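You operate a simulated robot arm through the tools that you are given. There is no shell and no other tool. Be economical: measure what you need, move in short steps, check, and stop when the job is done.

You run a simulated robot arm. Do the job below in one go: nothing can be reset, and whatever is moved stays where it is left.

Task
Uncover the keyboard, tilt the screen back and bring up the KEYS test.
Fine: lay the cover on the bench; tilt the screen well back; monitor on; the space bar steps through the tests; press no other key.

It is judged by the outcome, as a careful person would: the job done as asked, and still so three seconds after it is handed in. It fails if anything else is knocked over, pushed out of place, dropped, spilled or broken. A push-on lid holds only when it is set on centred and level and pressed home; a screw cap is set on level and turned clockwise until tight.

Robot
A 6-joint arm with a two-finger parallel gripper, fixed in place. Base frame: the origin is at the foot of the arm, x ahead of it, y to its left, z up; the work surface is at about z = 0.75. Lengths are in m, angles in rad, forces in N, time in s.
With the tool pointing down near the work surface it reaches from about 0.32 to 0.82 m from the base axis. Its first joint turns from -2.897 to 2.897 rad. Payload 3.91 kg.
The TCP is the grasp point between the finger pads, 0.03 m short of the fingertips. In the tool frame z runs along the fingers and y along their closing line. The gripper opens to 0.11 m. The fingers are 0.02 m wide and 0.01 m thick; the gripper's body (0.048 by 0.112 m) begins 0.055 m behind the TCP.
Orientation is told as [roll, pitch, yaw] about the base's x, y, z axes, in that order, counted from this pose: with the fingers straight down and closing along the base's y, the tool's x points along the base's -x, its y along +y and its z along -z.

Tools
- The arm moves only by the tool step_arm. Its argument "rows" is a list of rows, each a list of 7 numbers: the turn, a rotation vector about the base's x, y, z in units of 5 degrees (1.0 is 5 degrees), then the shift along the base's x, y, z in units of 30 mm (1.0 is 30 mm), then the finger opening in mm, from 0 to 110. In form: [[ax, ay, az, dx, dy, dz, grip], ...]. A call has 1 to 8 rows; each row shifts and turns the commanded pose from where the row before left it. A call with a number of a shift or a turn outside -1 to 1 is refused whole. Each row takes 0.2 s and may step no farther than 0.05 m and 0.15 rad from the row before; otherwise, or with a gripper value out of range, the whole call is refused. A pose out of reach is approached as far as the arm can. The call stops where the force on the tool passes 90 N (or 10 N more than at its start, if that is more) or the arm is blocked; 0.2 s more then pass. The fingers move at their own pace (about 0.045 m/s each) and stop on an object; they squeeze with about 34 N. The grip force told is the motor's: it shows also when the fingers shut on nothing. Time passes only in rows, and 0.2 s behind the last, so rows that do not move let the fingers close. The reply holds the time, the measured pose of the TCP, the force on the tool along the base axes, the opening and the grip force, in the units named above and with some noise, with the torque about the TCP (base axes, N m) and any sound that the robot's microphone picked up.
- Cameras (640 x 400 px; columns grow to the right, rows downward): "scene" is fixed at [0.2174, 0.4832, 1.5075]; the picture's right is [-0.82, -0.57, 0.00], its down [-0.28, 0.40, -0.87] and it looks along [0.50, -0.72, -0.49] (base axes); focal length 244 px, centre (320, 200). "wrist" rides on the gripper at [0.077, 0.007, -0.114] in the tool frame; the picture's right is [-0.09, 1.00, 0.00], its down [-0.80, -0.07, -0.59] and it looks along [-0.59, -0.05, 0.80] (tool axes); focal length 270 px, centre (320, 200).
- grab_frame(camera): a new picture of that camera. No time passes.
- move_column(by): slides the trunk up (or, below 0, down) by that many m; the arm rides with it, the base frame stays. It gives what a move gives, with no picture.
- point_at(camera, pixels): for up to 12 pixels [column, row] of the newest picture of that camera ("zoom" is the newest enlarged one), the place [x, y, z] in the base frame of the surface seen there, good to about 0.002 m, but the place of the scene camera against the robot may be out by one fixed shift of up to 0.025 m in any direction. No time passes.
- enlarge(camera, box): a new picture of the part [left, top, right, bottom] of that camera's present view, enlarged. No time passes.
- finish_job(): hands the job in; it is judged then, once.

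Work in short steps. Measure before you move; look again where a grasp or a placing could have gone wrong, and mend it. You have 80 turns and 54 pictures in all, those below and enlarged ones among them. Open the gripper and draw the arm clear of the work before you hand the job in, unless the task says otherwise; then end with one line.

The tools are called after "Call:" as a command line: name --pt "numbers of a row" for each row, then --argument value for the rest, lists and objects as JSON in quotes. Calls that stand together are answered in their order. step_arm: Moves the arm, as the interface text tells. Its arguments: {"type":"object","properties":{"rows":{"type":"array","items":{"type":"array","items":{"type":"number"}}}},"required":["rows"]} The other tools are called the same way: move_column (by) slides the trunk up or down; grab_frame (camera) takes a picture; point_at (camera, pixels) gives the place of the surface under pixels of a picture; enlarge (camera, box) takes an enlarged picture of a part of a camera's view; finish_job () hands the job in.

At the start:

```text
clock: 0.0
position: [0.4703, -0.0351, 1.4087]
tcp_rot: [0.0, 0.0, 0.0]
force: [0.1, 0.9, 0.4]
torque: [-0.03, 0.0, -0.02]
grip_width: 0.1101
finger_force: 0.0
trunk travel left (down, up): [-0.575, 0.035]
```

scene: 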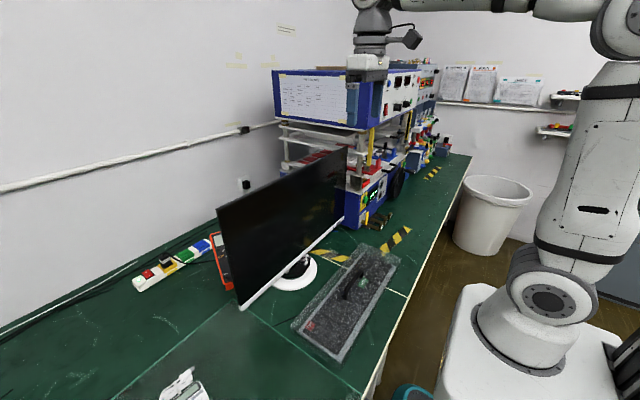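
wrist: 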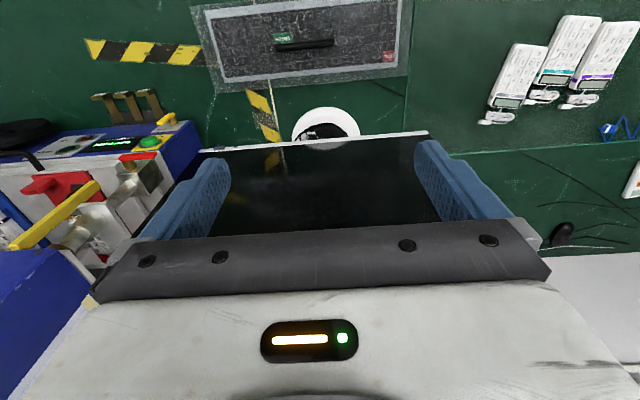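

The pictures show a keyboard with a translucent cover (scene about (350,300)) and a dark monitor in front of the arm. I enlarge both views first to find the details.

Call:
enlarge --camera "scene" --box '[200, 130, 440, 370]'

Call:
enlarge --camera "wrist" --box '[180, 0, 440, 162]'

```text
1.67 times, centred on (320, 250) of scene
```

zoom: 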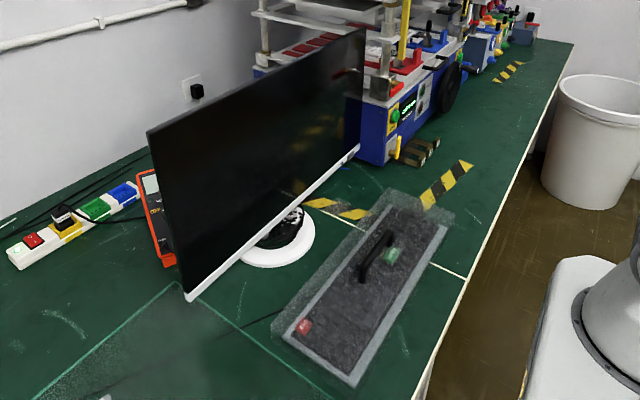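

```text
2.46 times, centred on (310, 81) of wrist
```

zoom: 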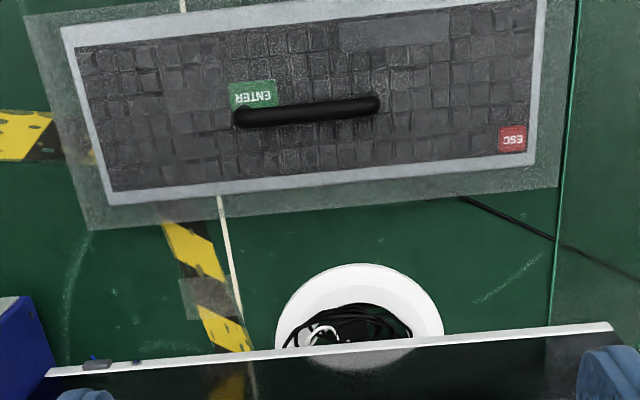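

The handle is at zoom (305,112), the space bar at (395,30), and a button seems to sit on the monitor's lower edge near (97,365). I measure these through the wrist camera.

Call:
point_at --camera "zoom" --pixels '[[243, 117], [308, 110], [372, 104], [395, 32], [25, 20], [90, 230], [558, 186], [510, 140], [110, 205], [532, 160], [97, 366], [600, 328]]'

Call:
enlarge --camera "scene" --box '[320, 200, 370, 240]'

Call:
enlarge --camera "scene" --box '[280, 230, 420, 370]'

```text
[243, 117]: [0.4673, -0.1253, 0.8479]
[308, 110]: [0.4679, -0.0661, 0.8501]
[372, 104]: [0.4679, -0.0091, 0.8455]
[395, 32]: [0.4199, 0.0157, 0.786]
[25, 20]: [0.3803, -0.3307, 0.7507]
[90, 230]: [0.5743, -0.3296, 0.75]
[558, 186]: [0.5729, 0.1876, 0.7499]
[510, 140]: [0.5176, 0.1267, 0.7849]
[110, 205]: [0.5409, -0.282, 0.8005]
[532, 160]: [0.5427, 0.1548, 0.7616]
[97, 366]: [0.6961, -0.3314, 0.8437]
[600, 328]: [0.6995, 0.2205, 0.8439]
```

```text
10.00 times, centred on (345, 220) of scene
```

zoom: 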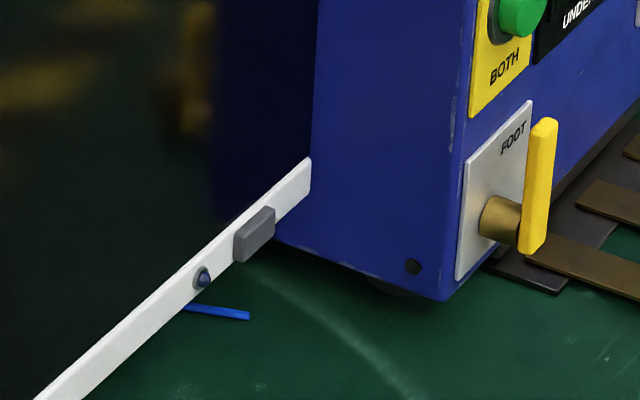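

```text
2.86 times, centred on (350, 300) of scene
```

zoom: 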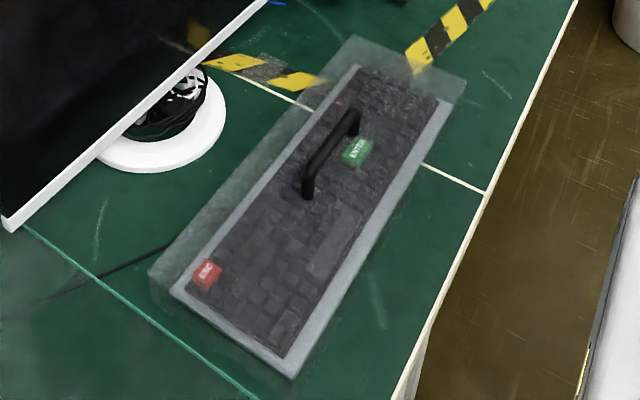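

The handle is centred near (0.468,-0.067,0.850) and runs along y; the cover spans x 0.38–0.575, y −0.33–0.19. Now I measure the free bench on either side, to choose where to lay the cover.

Call:
grab_frame --camera "wrist"

Call:
grab_frame --camera "scene"

Call:
point_at --camera "wrist" --pixels '[[480, 120], [515, 45], [560, 15], [605, 20], [600, 135], [450, 60], [450, 140], [100, 98], [140, 95], [90, 48], [20, 80], [190, 122]]'

Call:
point_at --camera "scene" --pixels '[[415, 222], [372, 228], [380, 213], [420, 195], [405, 200], [412, 175], [395, 330], [456, 185], [185, 385], [150, 340], [250, 370], [320, 383]]'

```text
47 pictures are left
```

wrist: 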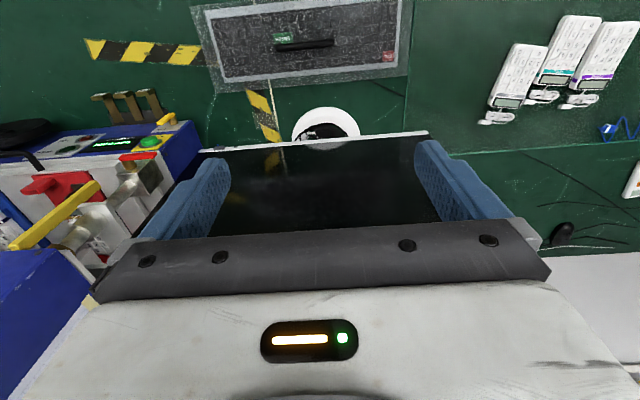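

```text
46 pictures are left
```

scene: 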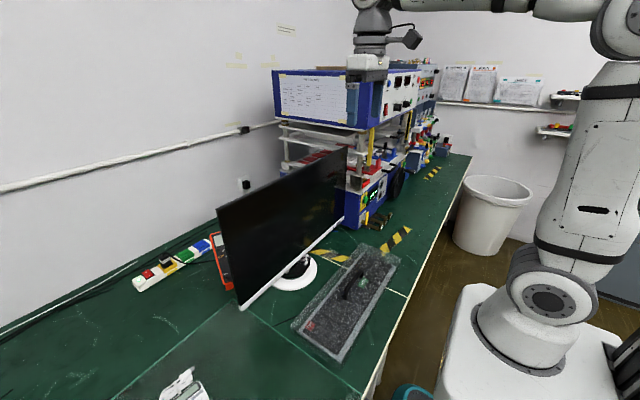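

```text
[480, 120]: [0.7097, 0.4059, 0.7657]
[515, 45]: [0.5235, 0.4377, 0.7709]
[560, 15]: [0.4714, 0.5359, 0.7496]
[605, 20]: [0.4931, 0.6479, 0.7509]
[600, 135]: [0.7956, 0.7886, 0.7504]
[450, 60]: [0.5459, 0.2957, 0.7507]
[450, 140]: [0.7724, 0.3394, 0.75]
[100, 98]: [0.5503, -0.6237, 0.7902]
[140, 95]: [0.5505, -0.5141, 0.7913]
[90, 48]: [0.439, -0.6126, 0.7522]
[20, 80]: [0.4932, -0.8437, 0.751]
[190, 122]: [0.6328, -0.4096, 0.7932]
```

```text
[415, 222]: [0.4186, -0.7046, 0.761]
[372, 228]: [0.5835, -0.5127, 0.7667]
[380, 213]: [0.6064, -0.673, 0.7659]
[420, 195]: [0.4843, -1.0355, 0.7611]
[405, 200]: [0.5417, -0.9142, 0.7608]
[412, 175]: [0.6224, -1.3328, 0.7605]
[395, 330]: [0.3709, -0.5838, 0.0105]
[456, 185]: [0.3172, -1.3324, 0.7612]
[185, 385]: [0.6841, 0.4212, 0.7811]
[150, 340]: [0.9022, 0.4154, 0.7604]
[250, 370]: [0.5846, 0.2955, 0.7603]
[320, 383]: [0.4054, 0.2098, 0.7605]
```

The bench to the right, in front of the pedals (pedal front x≈0.54, y −0.51..−0.66), is free for x 0.33–0.53, and the left is blocked by multimeters (from y≈0.40). I turn the tool 90° so the fingers close across the handle.

Call:
step_arm --pt "0 0 1 0 0 0 110" --pt "0 0 1 0 0 0 110" --pt "0 0 1 0 0 0 110" --pt "0 0 1 0 0 0 110" --pt "0 0 1 0 0 0 110" --pt "0 0 1 0 0 0 110" --pt "0 0 1 0 0 0 110" --pt "0 0 1 0 0 0 110"

Call:
step_arm --pt "0 0 1 0 0 0 110" --pt "0 0 1 0 0 0 110" --pt "0 0 1 0 0 0 110" --pt "0 0 1 0 0 0 110" --pt "0 0 1 0 0 0 110" --pt "0 0 1 0 0 0 110" --pt "0 0 1 0 0 0 110" --pt "0 0 1 0 -0.5 0 70"

Call:
step_arm --pt "0 0 1 0 -0.5 0 60" --pt "0 0 1 0 0 0 60" --pt "0 0 0 0 0 0 60"

Call:
move_column --by -0.35

Call:
grab_frame --camera "wrist"

```text
clock: 1.8
position: [0.4697, -0.0345, 1.4089]
tcp_rot: [0.002, -0.002, 0.698]
force: [0.2, 0.4, 0.0]
torque: [0.0, 0.04, 0.0]
grip_width: 0.1099
finger_force: 0.0
trunk travel left (down, up): [-0.575, 0.035]
```

```text
clock: 3.6
position: [0.4703, -0.0511, 1.4081]
tcp_rot: [0.001, 0.0, 1.398]
force: [0.0, 0.5, -0.3]
torque: [0.05, 0.0, 0.0]
grip_width: 0.075
finger_force: 0.1
trunk travel left (down, up): [-0.575, 0.035]
```

```text
clock: 4.4
position: [0.4691, -0.0653, 1.4093]
tcp_rot: [0.001, 0.001, 1.569]
force: [-1.0, 0.6, -0.1]
torque: [-0.02, 0.01, 0.0]
grip_width: 0.0602
finger_force: 0.2
trunk travel left (down, up): [-0.575, 0.035]
```

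```text
clock: 7.8
position: [0.4695, -0.0655, 1.0589]
tcp_rot: [0.0, -0.001, 1.571]
force: [0.2, -0.2, 0.7]
torque: [-0.02, -0.01, 0.01]
grip_width: 0.0598
finger_force: 0.1
trunk travel left (down, up): [-0.225, 0.385]
```

```text
45 pictures are left
```

wrist: 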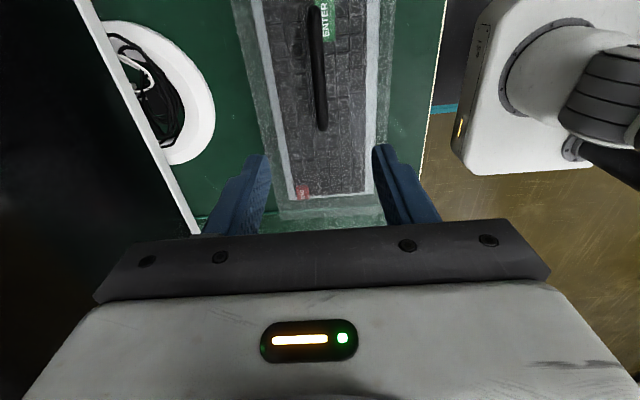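

The handle now lies at about (318,65) between the fingers. I measure it, the cover's edges and the bench's near edge.

Call:
point_at --camera "wrist" --pixels '[[314, 12], [318, 65], [322, 125], [265, 100], [395, 100], [355, 60], [372, 170], [425, 130], [335, 20], [248, 60], [283, 170], [390, 200]]'

```text
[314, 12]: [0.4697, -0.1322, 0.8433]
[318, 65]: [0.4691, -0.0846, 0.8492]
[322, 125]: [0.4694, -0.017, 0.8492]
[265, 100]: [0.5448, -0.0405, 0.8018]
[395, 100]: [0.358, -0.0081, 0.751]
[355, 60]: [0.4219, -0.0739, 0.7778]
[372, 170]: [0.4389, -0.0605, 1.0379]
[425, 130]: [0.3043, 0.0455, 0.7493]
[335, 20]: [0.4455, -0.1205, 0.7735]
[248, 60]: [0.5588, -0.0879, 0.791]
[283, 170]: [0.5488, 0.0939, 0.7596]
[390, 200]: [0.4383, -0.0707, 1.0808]
```

The handle is at x 0.469, centre y −0.07, top z≈0.85, with the cover top at ≈0.803. I lower to about z 0.847, watching the force, and close.

Call:
move_column --by -0.19

Call:
step_arm --pt "0 0 0 0 -0.13 -0.35 60" --pt "0 0 0 0 0 -0.35 60" --pt "0 0 0 0 0 0 60"

Call:
step_arm --pt "0 0 0 0 0 0 0" --pt "0 0 0 0 0 0 0" --pt "0 0 0 0 0 0 0" --pt "0 0 0 0 0 0 0" --pt "0 0 0 0 0 0 0"

Call:
grab_frame --camera "scene"

```text
clock: 9.9
position: [0.4686, -0.0651, 0.8695]
tcp_rot: [-0.001, -0.001, 1.572]
force: [0.5, 0.1, 0.3]
torque: [0.03, 0.01, -0.01]
grip_width: 0.06
finger_force: 0.0
trunk travel left (down, up): [-0.035, 0.575]
```

```text
clock: 10.7
position: [0.4707, -0.0682, 0.8476]
tcp_rot: [-0.001, 0.001, 1.571]
force: [0.0, 0.3, 0.8]
torque: [-0.01, 0.03, 0.02]
grip_width: 0.0598
finger_force: 0.1
trunk travel left (down, up): [-0.035, 0.575]
```

```text
clock: 11.9
position: [0.4718, -0.0685, 0.8489]
tcp_rot: [-0.001, 0.0, 1.571]
force: [-1.1, 0.9, -0.3]
torque: [0.02, 0.01, 0.03]
grip_width: 0.0153
finger_force: 33.4
trunk travel left (down, up): [-0.035, 0.575]
```

```text
44 pictures are left
```

scene: 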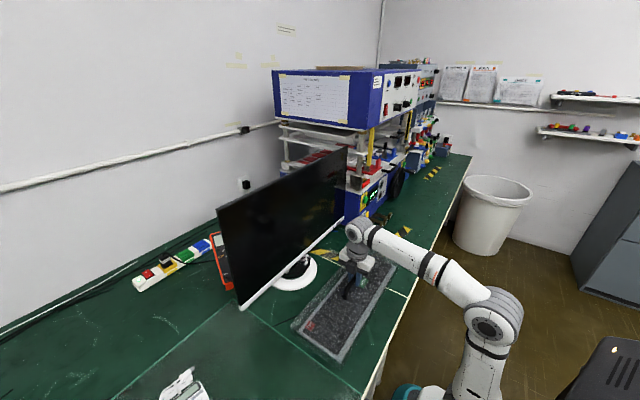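

The fingers hold the 15 mm handle with 33 N. I lift straight up about 0.11 m.

Call:
step_arm --pt "0 0 0 0 0 0.3 0" --pt "0 0 0 0 0 0.4 0" --pt "0 0 0 0 0 0.5 0" --pt "0 0 0 0 0 0.5 0" --pt "0 0 0 0 0 0.5 0" --pt "0 0 0 0 0 0.5 0" --pt "0 0 0 0 0 0.5 0" --pt "0 0 0 0 0 0.5 0"

Call:
grab_frame --camera "scene"

```text
clock: 13.7
position: [0.4687, -0.0687, 0.9591]
tcp_rot: [0.0, 0.0, 1.573]
force: [-0.8, 0.5, -2.5]
torque: [-0.02, -0.05, 0.01]
grip_width: 0.0154
finger_force: 33.8
trunk travel left (down, up): [-0.035, 0.575]
```

```text
43 pictures are left
```

scene: 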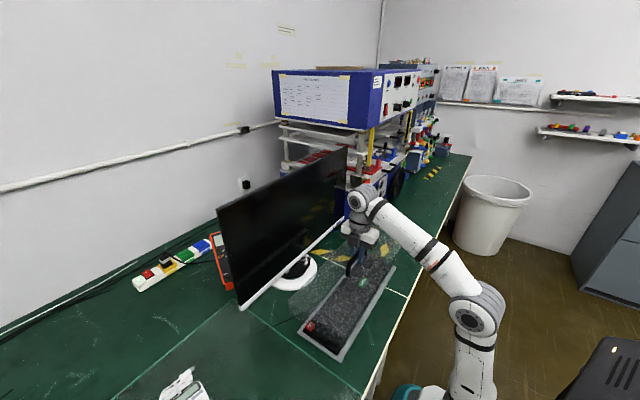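

The cover is lifted clear of the keyboard. I carry it to the right (−y) and slightly towards the base.

Call:
step_arm --pt "0 0 0 -0.2 -0.6 0 0" --pt "0 0 0 -0.3 -0.8 0 0" --pt "0 0 0 -0.3 -0.8 0 0" --pt "0 0 0 -0.3 -0.8 0 0" --pt "0 0 0 -0.3 -0.8 0 0" --pt "0 0 0 -0.2 -0.8 0 0" --pt "0 0 0 0 -0.8 0 0" --pt "0 0 0 0 -0.8 0 0"

Call:
step_arm --pt "0 0 0 0 -0.8 0 0" --pt "0 0 0 0 -0.8 0 0" --pt "0 0 0 0 -0.8 0 0" --pt "0 0 0 0 -0.8 0 0" --pt "0 0 0 0 -0.8 0 0" --pt "0 0 0 0 -0.8 0 0" --pt "0 0 0 0 -0.8 0 0" --pt "0 0 0 0 -0.8 0 0"

Call:
step_arm --pt "0 0 0 0 -0.8 0 0" --pt "0 0 0 0 -0.8 0 0" --pt "0 0 0 0 -0.7 0 0" --pt "0 0 0 0 -0.6 0 0" --pt "0 0 0 0 -0.3 0 0"

Call:
grab_frame --camera "wrist"

Call:
grab_frame --camera "scene"

```text
clock: 15.5
position: [0.4203, -0.256, 0.9574]
tcp_rot: [0.0, 0.001, 1.572]
force: [0.0, 0.8, -3.1]
torque: [-0.02, 0.02, 0.02]
grip_width: 0.0155
finger_force: 34.6
trunk travel left (down, up): [-0.035, 0.575]
```

```text
clock: 17.3
position: [0.4061, -0.432, 0.9235]
tcp_rot: [-0.001, 0.004, 1.571]
force: [-1.0, 0.5, -3.5]
torque: [-0.02, 0.01, 0.03]
grip_width: 0.0155
finger_force: 33.6
out of reach, approached as far as the arm can: row 4, 5, 6, 7, 8
trunk travel left (down, up): [-0.035, 0.575]
```

```text
clock: 18.5
position: [0.3869, -0.4996, 0.8871]
tcp_rot: [-0.002, 0.004, 1.57]
force: [-0.6, 0.1, -3.6]
torque: [-0.01, -0.04, 0.01]
grip_width: 0.0154
finger_force: 33.5
out of reach, approached as far as the arm can: row 1, 2, 3, 4, 5
trunk travel left (down, up): [-0.035, 0.575]
```

```text
42 pictures are left
```

wrist: 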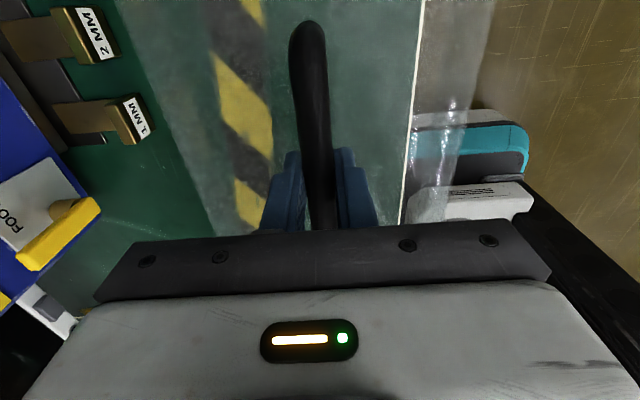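

```text
41 pictures are left
```

scene: 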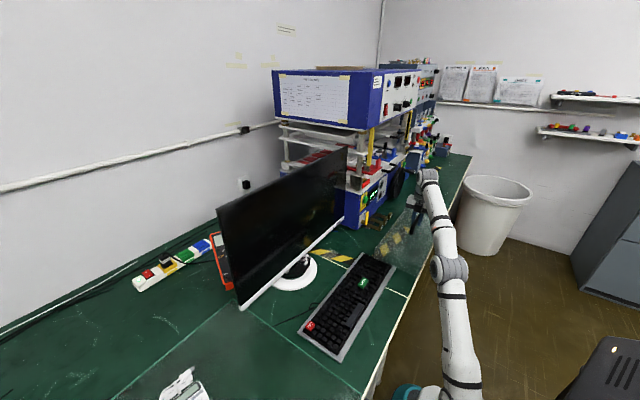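

The arm ran out of reach at (0.387,−0.500,0.887) with the trunk so low; the cover is still held and clear. I raise the trunk to gain reach.

Call:
move_column --by 0.25

Call:
step_arm --pt "0 0 0 0 0 -0.3 0"

```text
clock: 21.1
position: [0.3872, -0.4995, 1.1369]
tcp_rot: [-0.002, 0.003, 1.571]
force: [0.4, 0.7, -3.1]
torque: [0.0, 0.0, 0.0]
grip_width: 0.0154
finger_force: 34.1
trunk travel left (down, up): [-0.285, 0.325]
```

```text
clock: 21.5
position: [0.3873, -0.4998, 1.1279]
tcp_rot: [-0.001, 0.0, 1.571]
force: [-0.6, -0.3, -4.2]
torque: [0.02, -0.02, 0.01]
grip_width: 0.0153
finger_force: 33.3
trunk travel left (down, up): [-0.285, 0.325]
```

Commands run from the measured pose. I come down to z≈0.95 here (still above pedals), with x going back to about 0.42.

Call:
step_arm --pt "0 0 0 0.2 0 -0.7 0" --pt "0 0 0 0.2 0 -0.7 0" --pt "0 0 0 0.2 0 -0.7 0" --pt "0 0 0 0.2 0 -0.7 0" --pt "0 0 0 0.2 0 -0.7 0" --pt "0 0 0 0.1 0 -0.7 0" --pt "0 0 0 0 0 -0.7 0" --pt "0 0 0 0 0 -0.7 0"

Call:
step_arm --pt "0 0 0 0 -0.4 0 0" --pt "0 0 0 0 -0.6 0 0" --pt "0 0 0 0 -0.6 0 0" --pt "0 0 0 0 -0.6 0 0" --pt "0 0 0 0 -0.6 0 0" --pt "0 0 0 0 -0.5 0 0" --pt "0 0 0 0 -0.3 0 0"

Call:
grab_frame --camera "wrist"

Call:
grab_frame --camera "scene"

```text
clock: 23.3
position: [0.4216, -0.4997, 0.9592]
tcp_rot: [-0.001, 0.001, 1.57]
force: [0.2, -0.7, -3.5]
torque: [-0.01, 0.02, -0.02]
grip_width: 0.0154
finger_force: 33.5
trunk travel left (down, up): [-0.285, 0.325]
```

```text
clock: 24.9
position: [0.4192, -0.6084, 0.9588]
tcp_rot: [-0.003, 0.004, 1.569]
force: [0.6, -0.4, -3.3]
torque: [-0.01, 0.02, -0.03]
grip_width: 0.0153
finger_force: 34.1
trunk travel left (down, up): [-0.285, 0.325]
```

```text
40 pictures are left
```

wrist: 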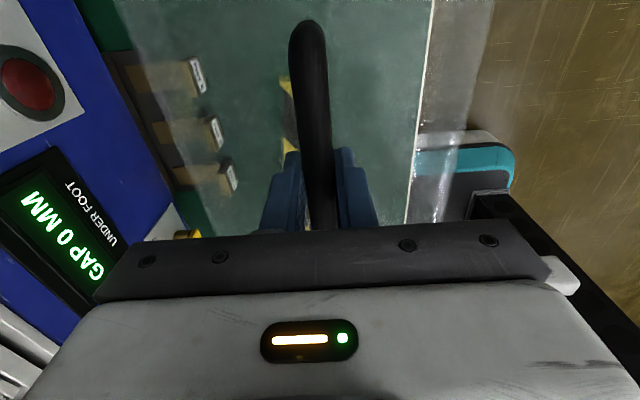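

```text
39 pictures are left
```

scene: 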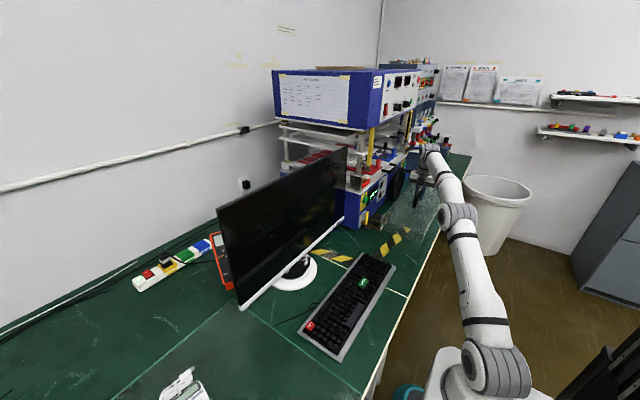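

The pedal ends appear near (200,75), (218,130), (232,178) seen through the cover, and the bench edge near (425,80). I measure them before lowering.

Call:
enlarge --camera "wrist" --box '[100, 0, 500, 240]'

Call:
point_at --camera "wrist" --pixels '[[200, 72], [219, 130], [234, 178], [428, 60], [415, 150], [415, 20], [240, 100], [130, 20], [485, 30], [470, 80]]'

```text
1.60 times, centred on (300, 120) of wrist
```

zoom: 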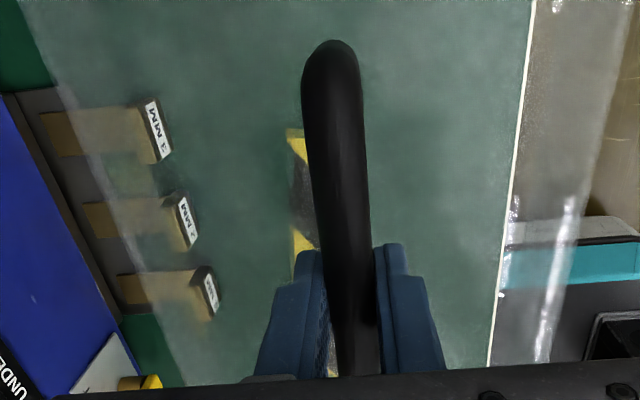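

```text
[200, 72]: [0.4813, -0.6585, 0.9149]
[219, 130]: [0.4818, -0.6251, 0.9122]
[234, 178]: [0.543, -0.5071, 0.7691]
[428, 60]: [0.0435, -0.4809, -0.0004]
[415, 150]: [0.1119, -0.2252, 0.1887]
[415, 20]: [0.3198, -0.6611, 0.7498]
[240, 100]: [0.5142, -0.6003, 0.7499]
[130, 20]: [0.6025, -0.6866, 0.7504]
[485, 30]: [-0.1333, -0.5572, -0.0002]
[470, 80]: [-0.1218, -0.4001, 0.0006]
```

Pedal faces are at x≈0.541 and the bench edge at ≈0.304, so the cover (half-width ≤0.105) fits with the handle at x≈0.423. I lower to just above contact.

Call:
step_arm --pt "0 0 0 0.13 0 -0.5 0" --pt "0 0 0 0 0 -0.5 0" --pt "0 0 0 0 0 -0.5 0" --pt "0 0 0 0 0 -0.5 0" --pt "0 0 0 0 0 -0.5 0" --pt "0 0 0 0 0 -0.5 0" --pt "0 0 0 0 0 -0.4 0"

Call:
grab_frame --camera "wrist"

Call:
enlarge --camera "scene" --box '[340, 130, 500, 290]'

```text
clock: 26.5
position: [0.4237, -0.6086, 0.8584]
tcp_rot: [-0.002, 0.002, 1.57]
force: [-0.2, 0.3, -3.5]
torque: [-0.03, -0.01, 0.01]
grip_width: 0.0154
finger_force: 34.0
trunk travel left (down, up): [-0.285, 0.325]
```

```text
37 pictures are left
```

wrist: 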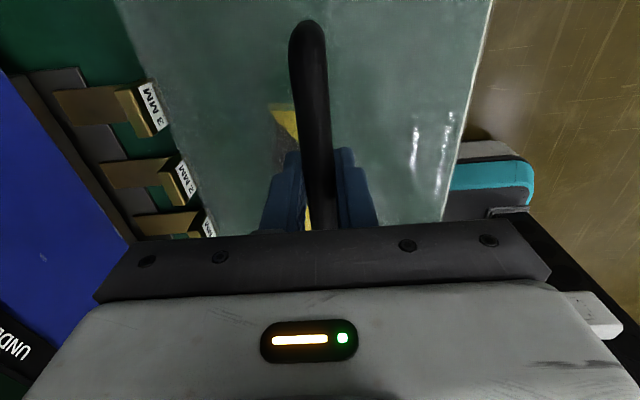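

```text
2.50 times, centred on (420, 210) of scene
```

zoom: 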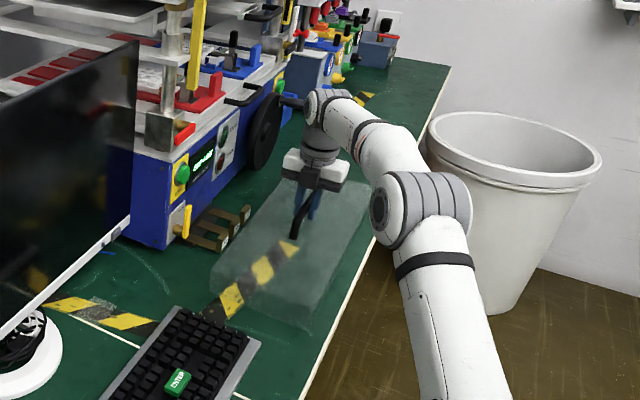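

The cover sits between pedals and bench edge, about 10 mm above the bench. I lower the rest in fine steps.

Call:
step_arm --pt "0 0 0 0 0 -0.12 0" --pt "0 0 0 0 0 -0.1 0" --pt "0 0 0 0 0 -0.08 0" --pt "0 0 0 0 0 -0.04 0"

```text
clock: 27.5
position: [0.4237, -0.6084, 0.8481]
tcp_rot: [-0.001, 0.002, 1.572]
force: [0.6, -2.4, 3.1]
torque: [0.72, -0.02, -0.05]
grip_width: 0.0152
finger_force: 34.4
trunk travel left (down, up): [-0.285, 0.325]
```

The force turned from −3.5 to +3.1 N, so the cover rests on the bench. I open, then rise.

Call:
step_arm --pt "0 0 0 0 0 0 50" --pt "0 0 0 0 0 0 50" --pt "0 0 0 0 0 0 50" --pt "0 0 0 0 0 0 50"

Call:
step_arm --pt "0 0 0 0 0 0.5 50" --pt "0 0 0 0 0 0.8 50" --pt "0 0 0 0 0 0.8 50" --pt "0 0 0 0 0 0.8 50" --pt "0 0 0 0 0 0.8 50" --pt "0 0 0 0 0 0.8 50"

Call:
grab_frame --camera "wrist"

```text
clock: 28.5
position: [0.4232, -0.6078, 0.8478]
tcp_rot: [-0.001, 0.002, 1.571]
force: [0.3, -0.7, -0.4]
torque: [0.0, 0.02, 0.0]
grip_width: 0.0502
finger_force: 0.1
trunk travel left (down, up): [-0.285, 0.325]
```

```text
clock: 29.9
position: [0.4187, -0.5998, 0.9814]
tcp_rot: [-0.002, 0.004, 1.57]
force: [-0.4, 1.2, 0.3]
torque: [0.02, 0.0, 0.02]
grip_width: 0.05
finger_force: 0.0
out of reach, approached as far as the arm can: row 6
trunk travel left (down, up): [-0.285, 0.325]
```

```text
35 pictures are left
```

wrist: 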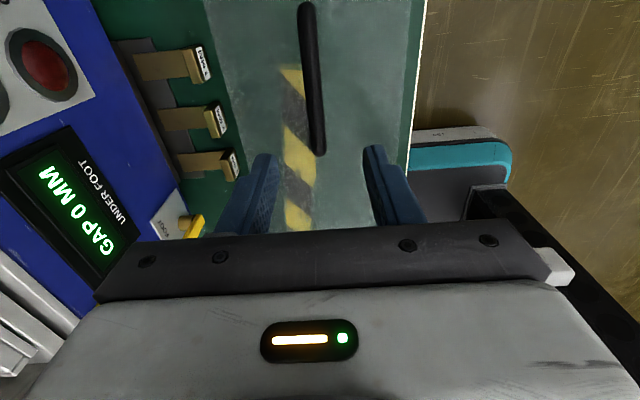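

The cover lies on the bench, straight between the pedals and the edge. I draw back towards the keyboard, turning the tool to yaw 0.

Call:
step_arm --pt "0 0 0 -0.3 0.8 0.1 50" --pt "0 0 0 -0.3 0.9 0.2 30" --pt "0 0 -1 -0.2 0.9 0.2 10" --pt "0 0 -1 0 0.9 0.2 0" --pt "0 0 -1 0 0.9 0.2 0" --pt "0 0 -1 0 0.9 0.2 0" --pt "0 0 -1 0 0.9 0.2 0" --pt "0 0 -1 0 0.9 0.2 0"

Call:
step_arm --pt "0 0 -1 0 0.9 0.2 0" --pt "0 0 -1 0 0.9 0.2 0" --pt "0 0 -1 0 0.5 0.2 0" --pt "0 0 -1 0 0.5 0.2 0" --pt "0 0 -1 0 0.2 0.2 0" --pt "0 0 -1 0 0 0.2 0" --pt "0 0 -1 0 0 0.2 0" --pt "0 0 -1 0 0 0.2 0"

Call:
step_arm --pt "0 0 -1 0 0 0 0" --pt "0 0 -1 0 0 0 0" --pt "0 0 -1 0 0 0 0" --pt "0 0 -1 0 0 0 0"

Call:
grab_frame --camera "scene"

Call:
grab_frame --camera "wrist"

```text
clock: 31.7
position: [0.3957, -0.3876, 1.0224]
tcp_rot: [-0.001, 0.004, 1.045]
force: [-0.5, -0.7, 0.2]
torque: [0.01, 0.02, -0.01]
grip_width: 0.0
finger_force: 33.8
trunk travel left (down, up): [-0.285, 0.325]
```

```text
clock: 33.5
position: [0.3964, -0.2979, 1.0719]
tcp_rot: [-0.001, 0.004, 0.347]
force: [-0.5, -0.2, 0.4]
torque: [0.05, 0.02, 0.0]
grip_width: 0.0
finger_force: 33.8
trunk travel left (down, up): [-0.285, 0.325]
```

```text
clock: 34.5
position: [0.3964, -0.2983, 1.0725]
tcp_rot: [-0.001, 0.004, -0.002]
force: [0.0, 0.3, -0.4]
torque: [0.0, 0.0, 0.01]
grip_width: 0.0
finger_force: 34.0
trunk travel left (down, up): [-0.285, 0.325]
```

```text
34 pictures are left
```

scene: 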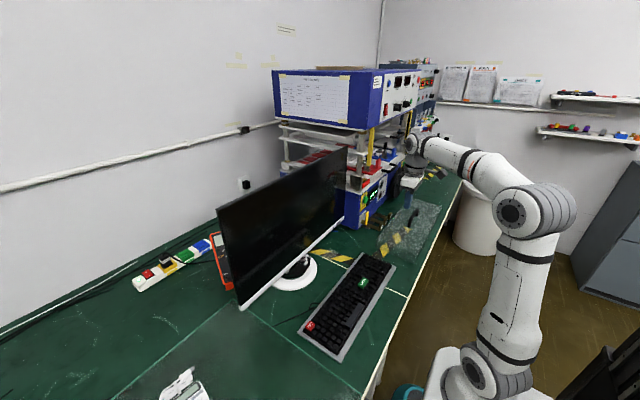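

```text
33 pictures are left
```

wrist: 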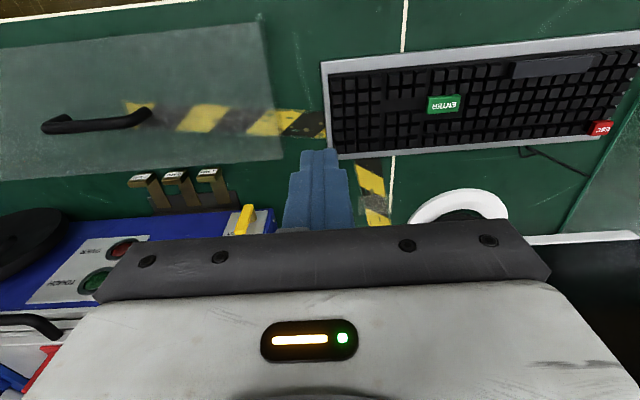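

The keyboard is bare and the cover well placed. I measure the monitor's corners in the scene picture, and key references in both pictures to find the scene camera's shift.

Call:
point_at --camera "scene" --pixels '[[220, 212], [344, 152], [242, 305], [340, 219], [280, 180], [290, 258], [311, 326], [362, 284], [230, 255], [344, 190]]'

Call:
point_at --camera "wrist" --pixels '[[443, 104], [600, 128], [555, 66], [325, 62], [338, 152], [268, 215], [245, 215], [285, 150], [262, 22], [425, 215], [500, 215], [600, 238]]'

Call:
enlarge --camera "wrist" --box '[310, 20, 640, 226]'

```text
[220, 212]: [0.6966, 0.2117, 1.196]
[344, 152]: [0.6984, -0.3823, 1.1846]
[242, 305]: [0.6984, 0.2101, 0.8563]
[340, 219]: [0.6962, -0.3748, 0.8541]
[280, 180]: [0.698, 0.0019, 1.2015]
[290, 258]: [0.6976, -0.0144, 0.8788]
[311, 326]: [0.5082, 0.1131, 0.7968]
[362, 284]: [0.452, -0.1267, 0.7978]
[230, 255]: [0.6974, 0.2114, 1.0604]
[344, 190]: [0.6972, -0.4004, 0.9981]
```

```text
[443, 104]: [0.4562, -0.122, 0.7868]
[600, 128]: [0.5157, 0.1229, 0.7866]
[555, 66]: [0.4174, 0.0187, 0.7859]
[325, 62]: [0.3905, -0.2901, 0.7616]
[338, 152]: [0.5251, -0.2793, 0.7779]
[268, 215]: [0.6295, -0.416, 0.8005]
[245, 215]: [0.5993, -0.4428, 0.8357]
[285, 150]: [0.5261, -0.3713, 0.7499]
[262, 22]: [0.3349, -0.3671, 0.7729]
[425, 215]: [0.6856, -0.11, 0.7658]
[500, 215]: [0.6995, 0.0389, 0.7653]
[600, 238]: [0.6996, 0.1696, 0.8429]
```

```text
1.94 times, centred on (475, 123) of wrist
```

zoom: 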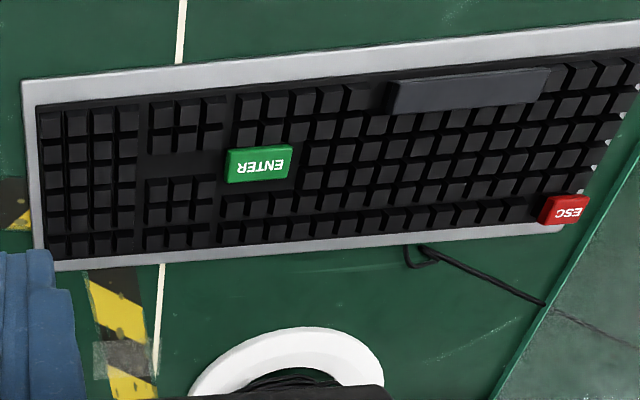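

The screen is upright at x≈0.703 (true = scene + about (0.006, 0.007, −0.010)), z 0.845–1.19, y −0.37..0.22. I pitch the tool 45° so that the fingertips point forward and the wrist camera faces the monitor.

Call:
step_arm --pt "0 -1 0 0 0 -0.3 0" --pt "0 -1 0 0 0 -0.3 0" --pt "0 -1 0 0 0 -0.3 0" --pt "0 -1 0 0 0 -0.3 0" --pt "0 -1 0 0 0 -0.3 0" --pt "0 -1 0 0 0 -0.3 0" --pt "0 -1 0 0 0 -0.3 0" --pt "0 -1 0 0 0 -0.3 0"

Call:
step_arm --pt "0 -1 0 0 0 -0.5 0" --pt "0 0 0 0.5 0 -0.5 0" --pt "0 0 0 0.5 -0.3 -0.5 0" --pt "0 0 0 0.5 -0.3 -0.5 0" --pt "0 0 0 0.5 0 0 0"

Call:
grab_frame --camera "wrist"

```text
clock: 36.3
position: [0.3965, -0.2974, 0.9992]
tcp_rot: [-0.002, -0.697, -0.001]
force: [0.0, 1.0, 1.0]
torque: [0.0, -0.02, 0.01]
grip_width: 0.0
finger_force: 34.0
trunk travel left (down, up): [-0.285, 0.325]
```

```text
clock: 37.5
position: [0.4569, -0.3183, 0.94]
tcp_rot: [0.0, -0.782, 0.002]
force: [0.1, -0.1, 0.6]
torque: [-0.01, 0.0, 0.01]
grip_width: 0.0
finger_force: 34.2
trunk travel left (down, up): [-0.285, 0.325]
```

```text
31 pictures are left
```

wrist: 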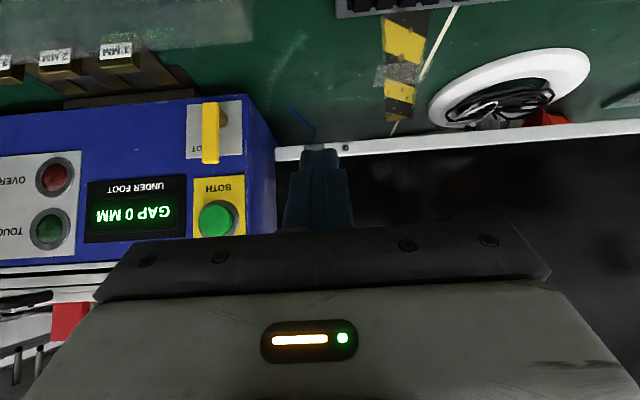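

The bezel runs from (275,155) rightward, with the LED near (345,148); the button is hidden behind the fingertips. I enlarge and measure.

Call:
enlarge --camera "wrist" --box '[240, 110, 400, 210]'

Call:
point_at --camera "wrist" --pixels '[[345, 148], [280, 154], [296, 153], [272, 160], [258, 100], [211, 155], [400, 141], [285, 175]]'

```text
4.00 times, centred on (320, 160) of wrist
```

zoom: 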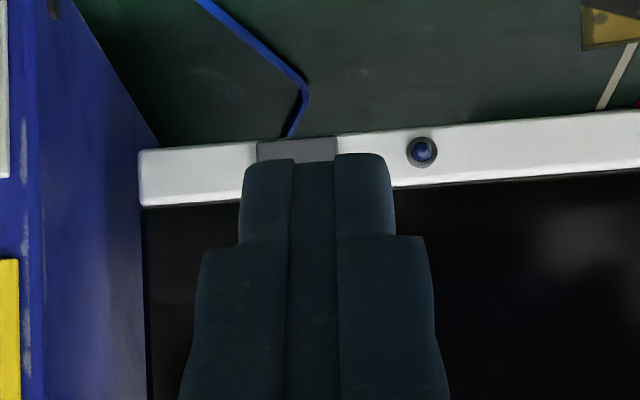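

```text
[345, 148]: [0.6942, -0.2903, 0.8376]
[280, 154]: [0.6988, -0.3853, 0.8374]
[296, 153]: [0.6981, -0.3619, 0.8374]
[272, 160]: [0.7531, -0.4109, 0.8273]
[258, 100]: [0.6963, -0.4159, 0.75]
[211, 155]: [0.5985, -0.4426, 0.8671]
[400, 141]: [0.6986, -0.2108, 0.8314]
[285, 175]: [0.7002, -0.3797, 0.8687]
```

The bezel front is x≈0.699 and the button sits just behind the fingertips at zoom (297,150). I measure the button itself.

Call:
point_at --camera "zoom" --pixels '[[262, 150], [280, 146], [300, 146], [320, 143], [333, 142], [300, 155], [420, 150], [180, 165], [180, 198], [180, 154]]'

```text
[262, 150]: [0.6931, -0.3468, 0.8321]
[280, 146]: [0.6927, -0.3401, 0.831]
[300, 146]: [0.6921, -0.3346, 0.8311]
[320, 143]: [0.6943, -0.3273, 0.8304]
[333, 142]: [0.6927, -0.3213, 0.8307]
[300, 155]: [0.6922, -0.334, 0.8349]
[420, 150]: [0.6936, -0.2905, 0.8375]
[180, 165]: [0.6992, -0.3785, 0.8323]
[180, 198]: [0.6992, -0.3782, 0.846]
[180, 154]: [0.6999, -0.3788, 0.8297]
```

Button centre is (0.6925,−0.334,0.837). I approach to about 2 cm short of it.

Call:
step_arm --pt "0 0 0 0.7 -0.1 -0.4 0" --pt "0 0 0 0.8 -0.1 -0.4 0" --pt "0 0 0 0.8 -0.1 -0.4 0" --pt "0 0 0 0.8 -0.1 -0.4 0" --pt "0 0 0 0.8 -0.06 -0.4 0" --pt "0 0 0 0.8 0 -0.4 0" --pt "0 0 0 0.8 0 -0.4 0" --pt "0 0 0 0.5 0 -0.13 0"

Call:
grab_frame --camera "wrist"

```text
clock: 39.3
position: [0.6367, -0.3299, 0.8522]
tcp_rot: [-0.002, -0.781, -0.002]
force: [-0.1, -0.2, 0.8]
torque: [-0.02, 0.01, -0.01]
grip_width: 0.0
finger_force: 33.6
trunk travel left (down, up): [-0.285, 0.325]
```

```text
29 pictures are left
```

wrist: 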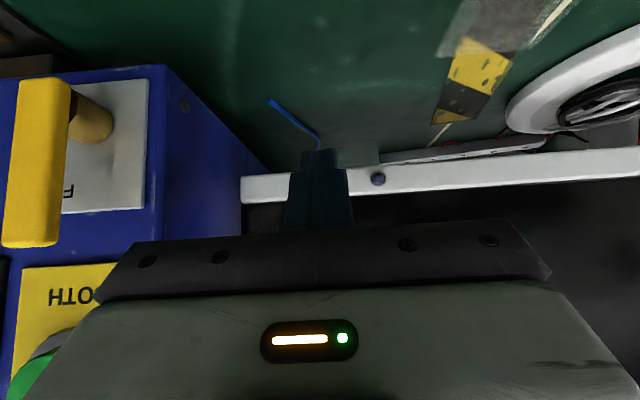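

The tips are in line with the button and clear of the yellow lever. I advance in small steps to touch and press it.

Call:
step_arm --pt "0 0 0 0.3 -0.05 0 0" --pt "0 0 0 0.3 0 0 0" --pt "0 0 0 0.15 0 0 0" --pt "0 0 0 0.1 0 0 0"

```text
clock: 40.3
position: [0.6613, -0.3309, 0.8529]
tcp_rot: [-0.001, -0.781, 0.001]
force: [0.9, 0.4, 0.1]
torque: [0.01, 0.0, -0.01]
grip_width: 0.0
finger_force: 33.7
trunk travel left (down, up): [-0.285, 0.325]
```

No contact yet at x 0.661. I go on in 1.5 mm steps.

Call:
step_arm --pt "0 0 0 0.06 0 0 0" --pt "0 0 0 0.06 0 0 0"

Call:
step_arm --pt "0 0 0 0.06 0 0 0"

```text
clock: 40.9
position: [0.6643, -0.3313, 0.8516]
tcp_rot: [-0.002, -0.783, 0.001]
force: [-0.1, -0.5, 1.0]
torque: [-0.01, 0.01, 0.0]
grip_width: 0.0001
finger_force: 33.7
trunk travel left (down, up): [-0.285, 0.325]
```

```text
clock: 41.3
position: [0.6657, -0.3308, 0.8518]
tcp_rot: [-0.002, -0.782, 0.0]
force: [-0.8, 0.4, 0.1]
torque: [0.03, -0.01, -0.03]
grip_width: 0.0
finger_force: 34.0
trunk travel left (down, up): [-0.285, 0.325]
```

Still hardly any force at 0.6657. I advance a little more, one step at a time.

Call:
step_arm --pt "0 0 0 0.06 0 0 0"

Call:
step_arm --pt "0 0 0 0.05 0 0 0"

Call:
enlarge --camera "wrist" --box '[240, 110, 400, 210]'

```text
clock: 41.7
position: [0.6682, -0.3317, 0.852]
tcp_rot: [0.0, -0.782, 0.001]
force: [-2.0, 0.5, 0.1]
torque: [0.01, 0.03, 0.02]
grip_width: 0.0
finger_force: 34.0
trunk travel left (down, up): [-0.285, 0.325]
heard: click
```

```text
clock: 42.1
position: [0.6698, -0.3315, 0.8527]
tcp_rot: [-0.003, -0.783, -0.001]
force: [-5.1, -0.8, -1.9]
torque: [0.03, 0.11, -0.02]
grip_width: 0.0
finger_force: 34.5
trunk travel left (down, up): [-0.285, 0.325]
```

```text
4.00 times, centred on (320, 160) of wrist
```

zoom: 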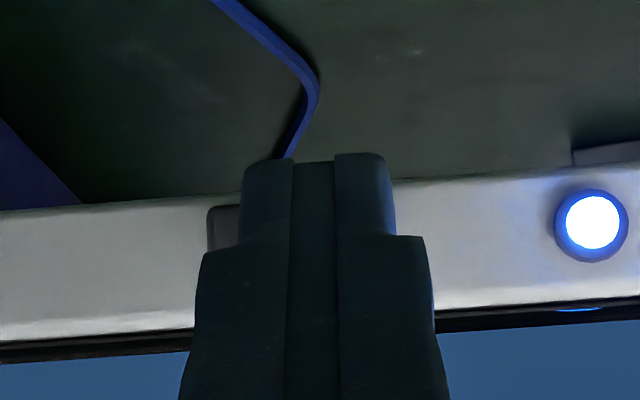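

A click was heard, and the LED and screen are lit. I back straight off, then look at the monitor.

Call:
step_arm --pt "0 0 0 -0.3 0 0 0" --pt "0 0 0 -0.7 0 0 0" --pt "0 0 0 -0.9 0 0 0" --pt "0 0 0 -0.9 0 0.3 0" --pt "0 0 0 -0.9 0.3 0.5 0" --pt "0 0 0 -0.9 0.5 0.8 0" --pt "0 0 0 0 0.8 0.9 0" --pt "0 0 0 0 0.8 0.9 0"

Call:
grab_frame --camera "scene"

```text
clock: 43.9
position: [0.5335, -0.2621, 0.9547]
tcp_rot: [-0.002, -0.782, 0.001]
force: [-0.1, -0.2, -0.5]
torque: [0.02, 0.02, 0.0]
grip_width: 0.0001
finger_force: 33.5
trunk travel left (down, up): [-0.285, 0.325]
```

```text
27 pictures are left
```

scene: 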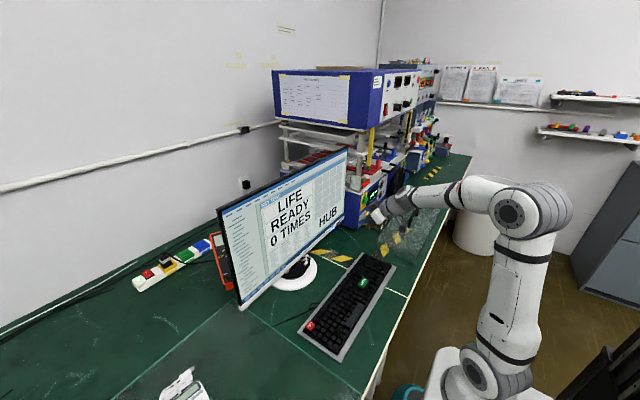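

The monitor is on, showing LIFE. Before tilting I check what stands behind the screen (orange meter near (222,262)), and raise the tool in front of the top centre.

Call:
point_at --camera "scene" --pixels '[[214, 236], [222, 262], [230, 288], [216, 255], [305, 163], [325, 157], [348, 175], [280, 120], [345, 110]]'

Call:
move_column --by 0.2

Call:
step_arm --pt "0 0 0 0 0.8 0 0" --pt "0 0 0 0 0.9 0.1 0" --pt "0 0 0 0 0.9 0.1 0" --pt "0 0 0 0.3 0.9 0.1 0" --pt "0 0 0 0.6 0.9 0.1 0" --pt "0 0 0 0.8 0.9 0.1 0" --pt "0 0 0 0.8 0.6 0.1 0" --pt "0 0 0 0.8 0 0 0"

Call:
grab_frame --camera "wrist"

```text
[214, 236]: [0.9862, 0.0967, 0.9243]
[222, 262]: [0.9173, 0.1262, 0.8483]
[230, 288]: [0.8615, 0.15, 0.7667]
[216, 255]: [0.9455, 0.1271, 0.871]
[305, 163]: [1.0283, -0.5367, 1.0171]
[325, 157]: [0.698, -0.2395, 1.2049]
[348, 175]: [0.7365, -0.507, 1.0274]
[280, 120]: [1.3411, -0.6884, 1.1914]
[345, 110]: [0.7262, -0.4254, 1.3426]
```

```text
clock: 46.0
position: [0.5339, -0.2622, 1.1538]
tcp_rot: [-0.002, -0.784, 0.001]
force: [0.5, 0.4, -0.3]
torque: [-0.01, 0.01, 0.02]
grip_width: 0.0002
finger_force: 34.0
trunk travel left (down, up): [-0.485, 0.125]
```

```text
clock: 47.9
position: [0.6329, -0.0859, 1.1704]
tcp_rot: [-0.003, -0.781, -0.002]
force: [0.3, 0.2, -1.1]
torque: [0.02, -0.01, 0.0]
grip_width: 0.0
finger_force: 34.1
trunk travel left (down, up): [-0.485, 0.125]
```

```text
26 pictures are left
```

wrist: 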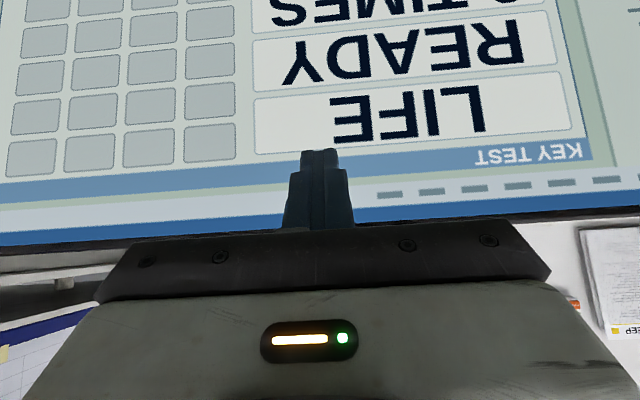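

The way behind is free (meter at x≥0.86, low). I advance to touch the screen's top centre.

Call:
step_arm --pt "0 0 0 0.5 0 0 0" --pt "0 0 0 0.5 0 0 0" --pt "0 0 0 0.2 0 0 0" --pt "0 0 0 0.2 0 0 0"

Call:
step_arm --pt "0 0 0 0.2 0 0 0" --pt "0 0 0 0.2 0 0 0"

```text
clock: 48.9
position: [0.6731, -0.083, 1.1723]
tcp_rot: [-0.001, -0.784, -0.001]
force: [-5.1, -1.9, 1.3]
torque: [0.01, 0.03, -0.02]
grip_width: 0.0
finger_force: 33.6
trunk travel left (down, up): [-0.485, 0.125]
```

```text
clock: 49.5
position: [0.6867, -0.0843, 1.1735]
tcp_rot: [-0.003, -0.782, 0.0]
force: [-2.9, -2.5, 0.6]
torque: [-0.03, -0.01, -0.07]
grip_width: 0.0001
finger_force: 34.0
trunk travel left (down, up): [-0.485, 0.125]
```

Contact with about 3–5 N and it moves. I check that it tilts rather than slides.

Call:
step_arm --pt "0 0 0 0.3 0 -0.03 0" --pt "0 0 0 0.3 0 -0.03 0"

Call:
enlarge --camera "scene" --box '[200, 110, 440, 350]'

Call:
point_at --camera "zoom" --pixels '[[60, 265], [375, 130], [125, 505], [260, 340], [225, 385]]'

```text
clock: 50.0
position: [0.7061, -0.0839, 1.1708]
tcp_rot: [-0.002, -0.784, -0.001]
force: [0.0, -0.8, -0.1]
torque: [0.01, 0.02, 0.03]
grip_width: 0.0001
finger_force: 33.6
trunk travel left (down, up): [-0.485, 0.125]
```

```text
1.67 times, centred on (320, 230) of scene
```

zoom: 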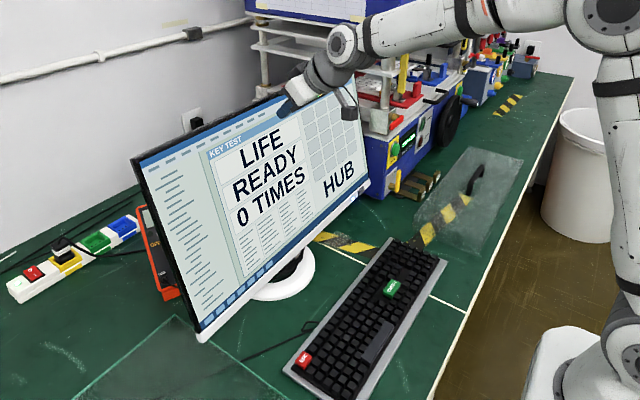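

```text
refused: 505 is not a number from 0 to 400
```

It tilts, the base stays. I push on in the same way, then measure the angle.

Call:
step_arm --pt "0 0 0 0.3 0 -0.05 0" --pt "0 0 0 0.3 0 -0.06 0" --pt "0 0 0 0.3 0 -0.08 0" --pt "0 0 0 0.2 0 -0.06 0"

Call:
enlarge --camera "scene" --box '[200, 110, 440, 350]'

Call:
point_at --camera "zoom" --pixels '[[150, 185], [205, 320], [280, 280], [350, 110], [190, 250]]'

```text
clock: 51.0
position: [0.7356, -0.0845, 1.1647]
tcp_rot: [-0.003, -0.783, 0.001]
force: [-7.2, 1.0, 7.6]
torque: [0.0, -0.09, 0.02]
grip_width: 0.0001
finger_force: 33.9
trunk travel left (down, up): [-0.485, 0.125]
```

```text
1.67 times, centred on (320, 230) of scene
```

zoom: 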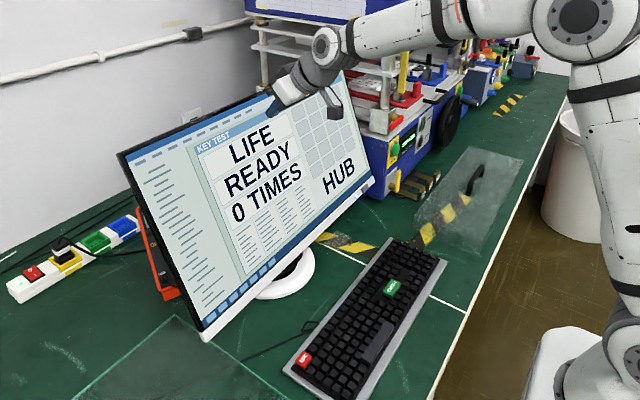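

```text
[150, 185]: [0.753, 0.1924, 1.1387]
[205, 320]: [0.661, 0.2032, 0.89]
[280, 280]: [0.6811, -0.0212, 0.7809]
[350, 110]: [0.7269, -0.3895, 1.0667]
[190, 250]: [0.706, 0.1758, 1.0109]
```

The screen is now about 20° back. I push a little further, watching the force for an end stop.

Call:
step_arm --pt "0 0 0 0.2 0 -0.07 0" --pt "0 0 0 0.2 0 -0.07 0"

Call:
grab_frame --camera "wrist"

```text
clock: 51.6
position: [0.7485, -0.0864, 1.1613]
tcp_rot: [-0.002, -0.785, -0.001]
force: [-11.2, -1.0, 13.1]
torque: [-0.05, -0.17, -0.02]
grip_width: 0.0
finger_force: 33.8
trunk travel left (down, up): [-0.485, 0.125]
```

```text
23 pictures are left
```

wrist: 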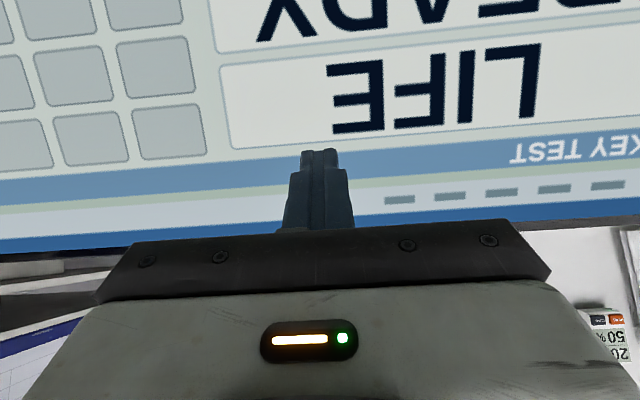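

Force has risen to ~17 N. I measure the angle again to see whether it still moved.

Call:
enlarge --camera "scene" --box '[200, 110, 440, 350]'

Call:
point_at --camera "zoom" --pixels '[[150, 185], [205, 320], [190, 250], [285, 285], [350, 110]]'

```text
1.67 times, centred on (320, 230) of scene
```

zoom: 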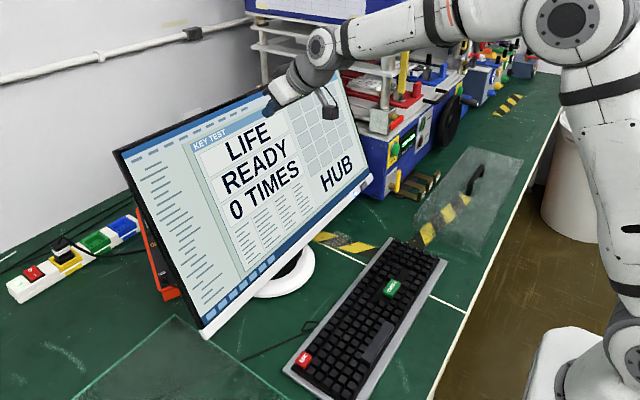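

```text
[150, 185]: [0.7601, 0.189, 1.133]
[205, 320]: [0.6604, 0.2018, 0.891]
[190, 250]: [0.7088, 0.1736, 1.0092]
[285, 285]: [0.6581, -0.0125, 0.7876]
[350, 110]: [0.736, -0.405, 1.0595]
```

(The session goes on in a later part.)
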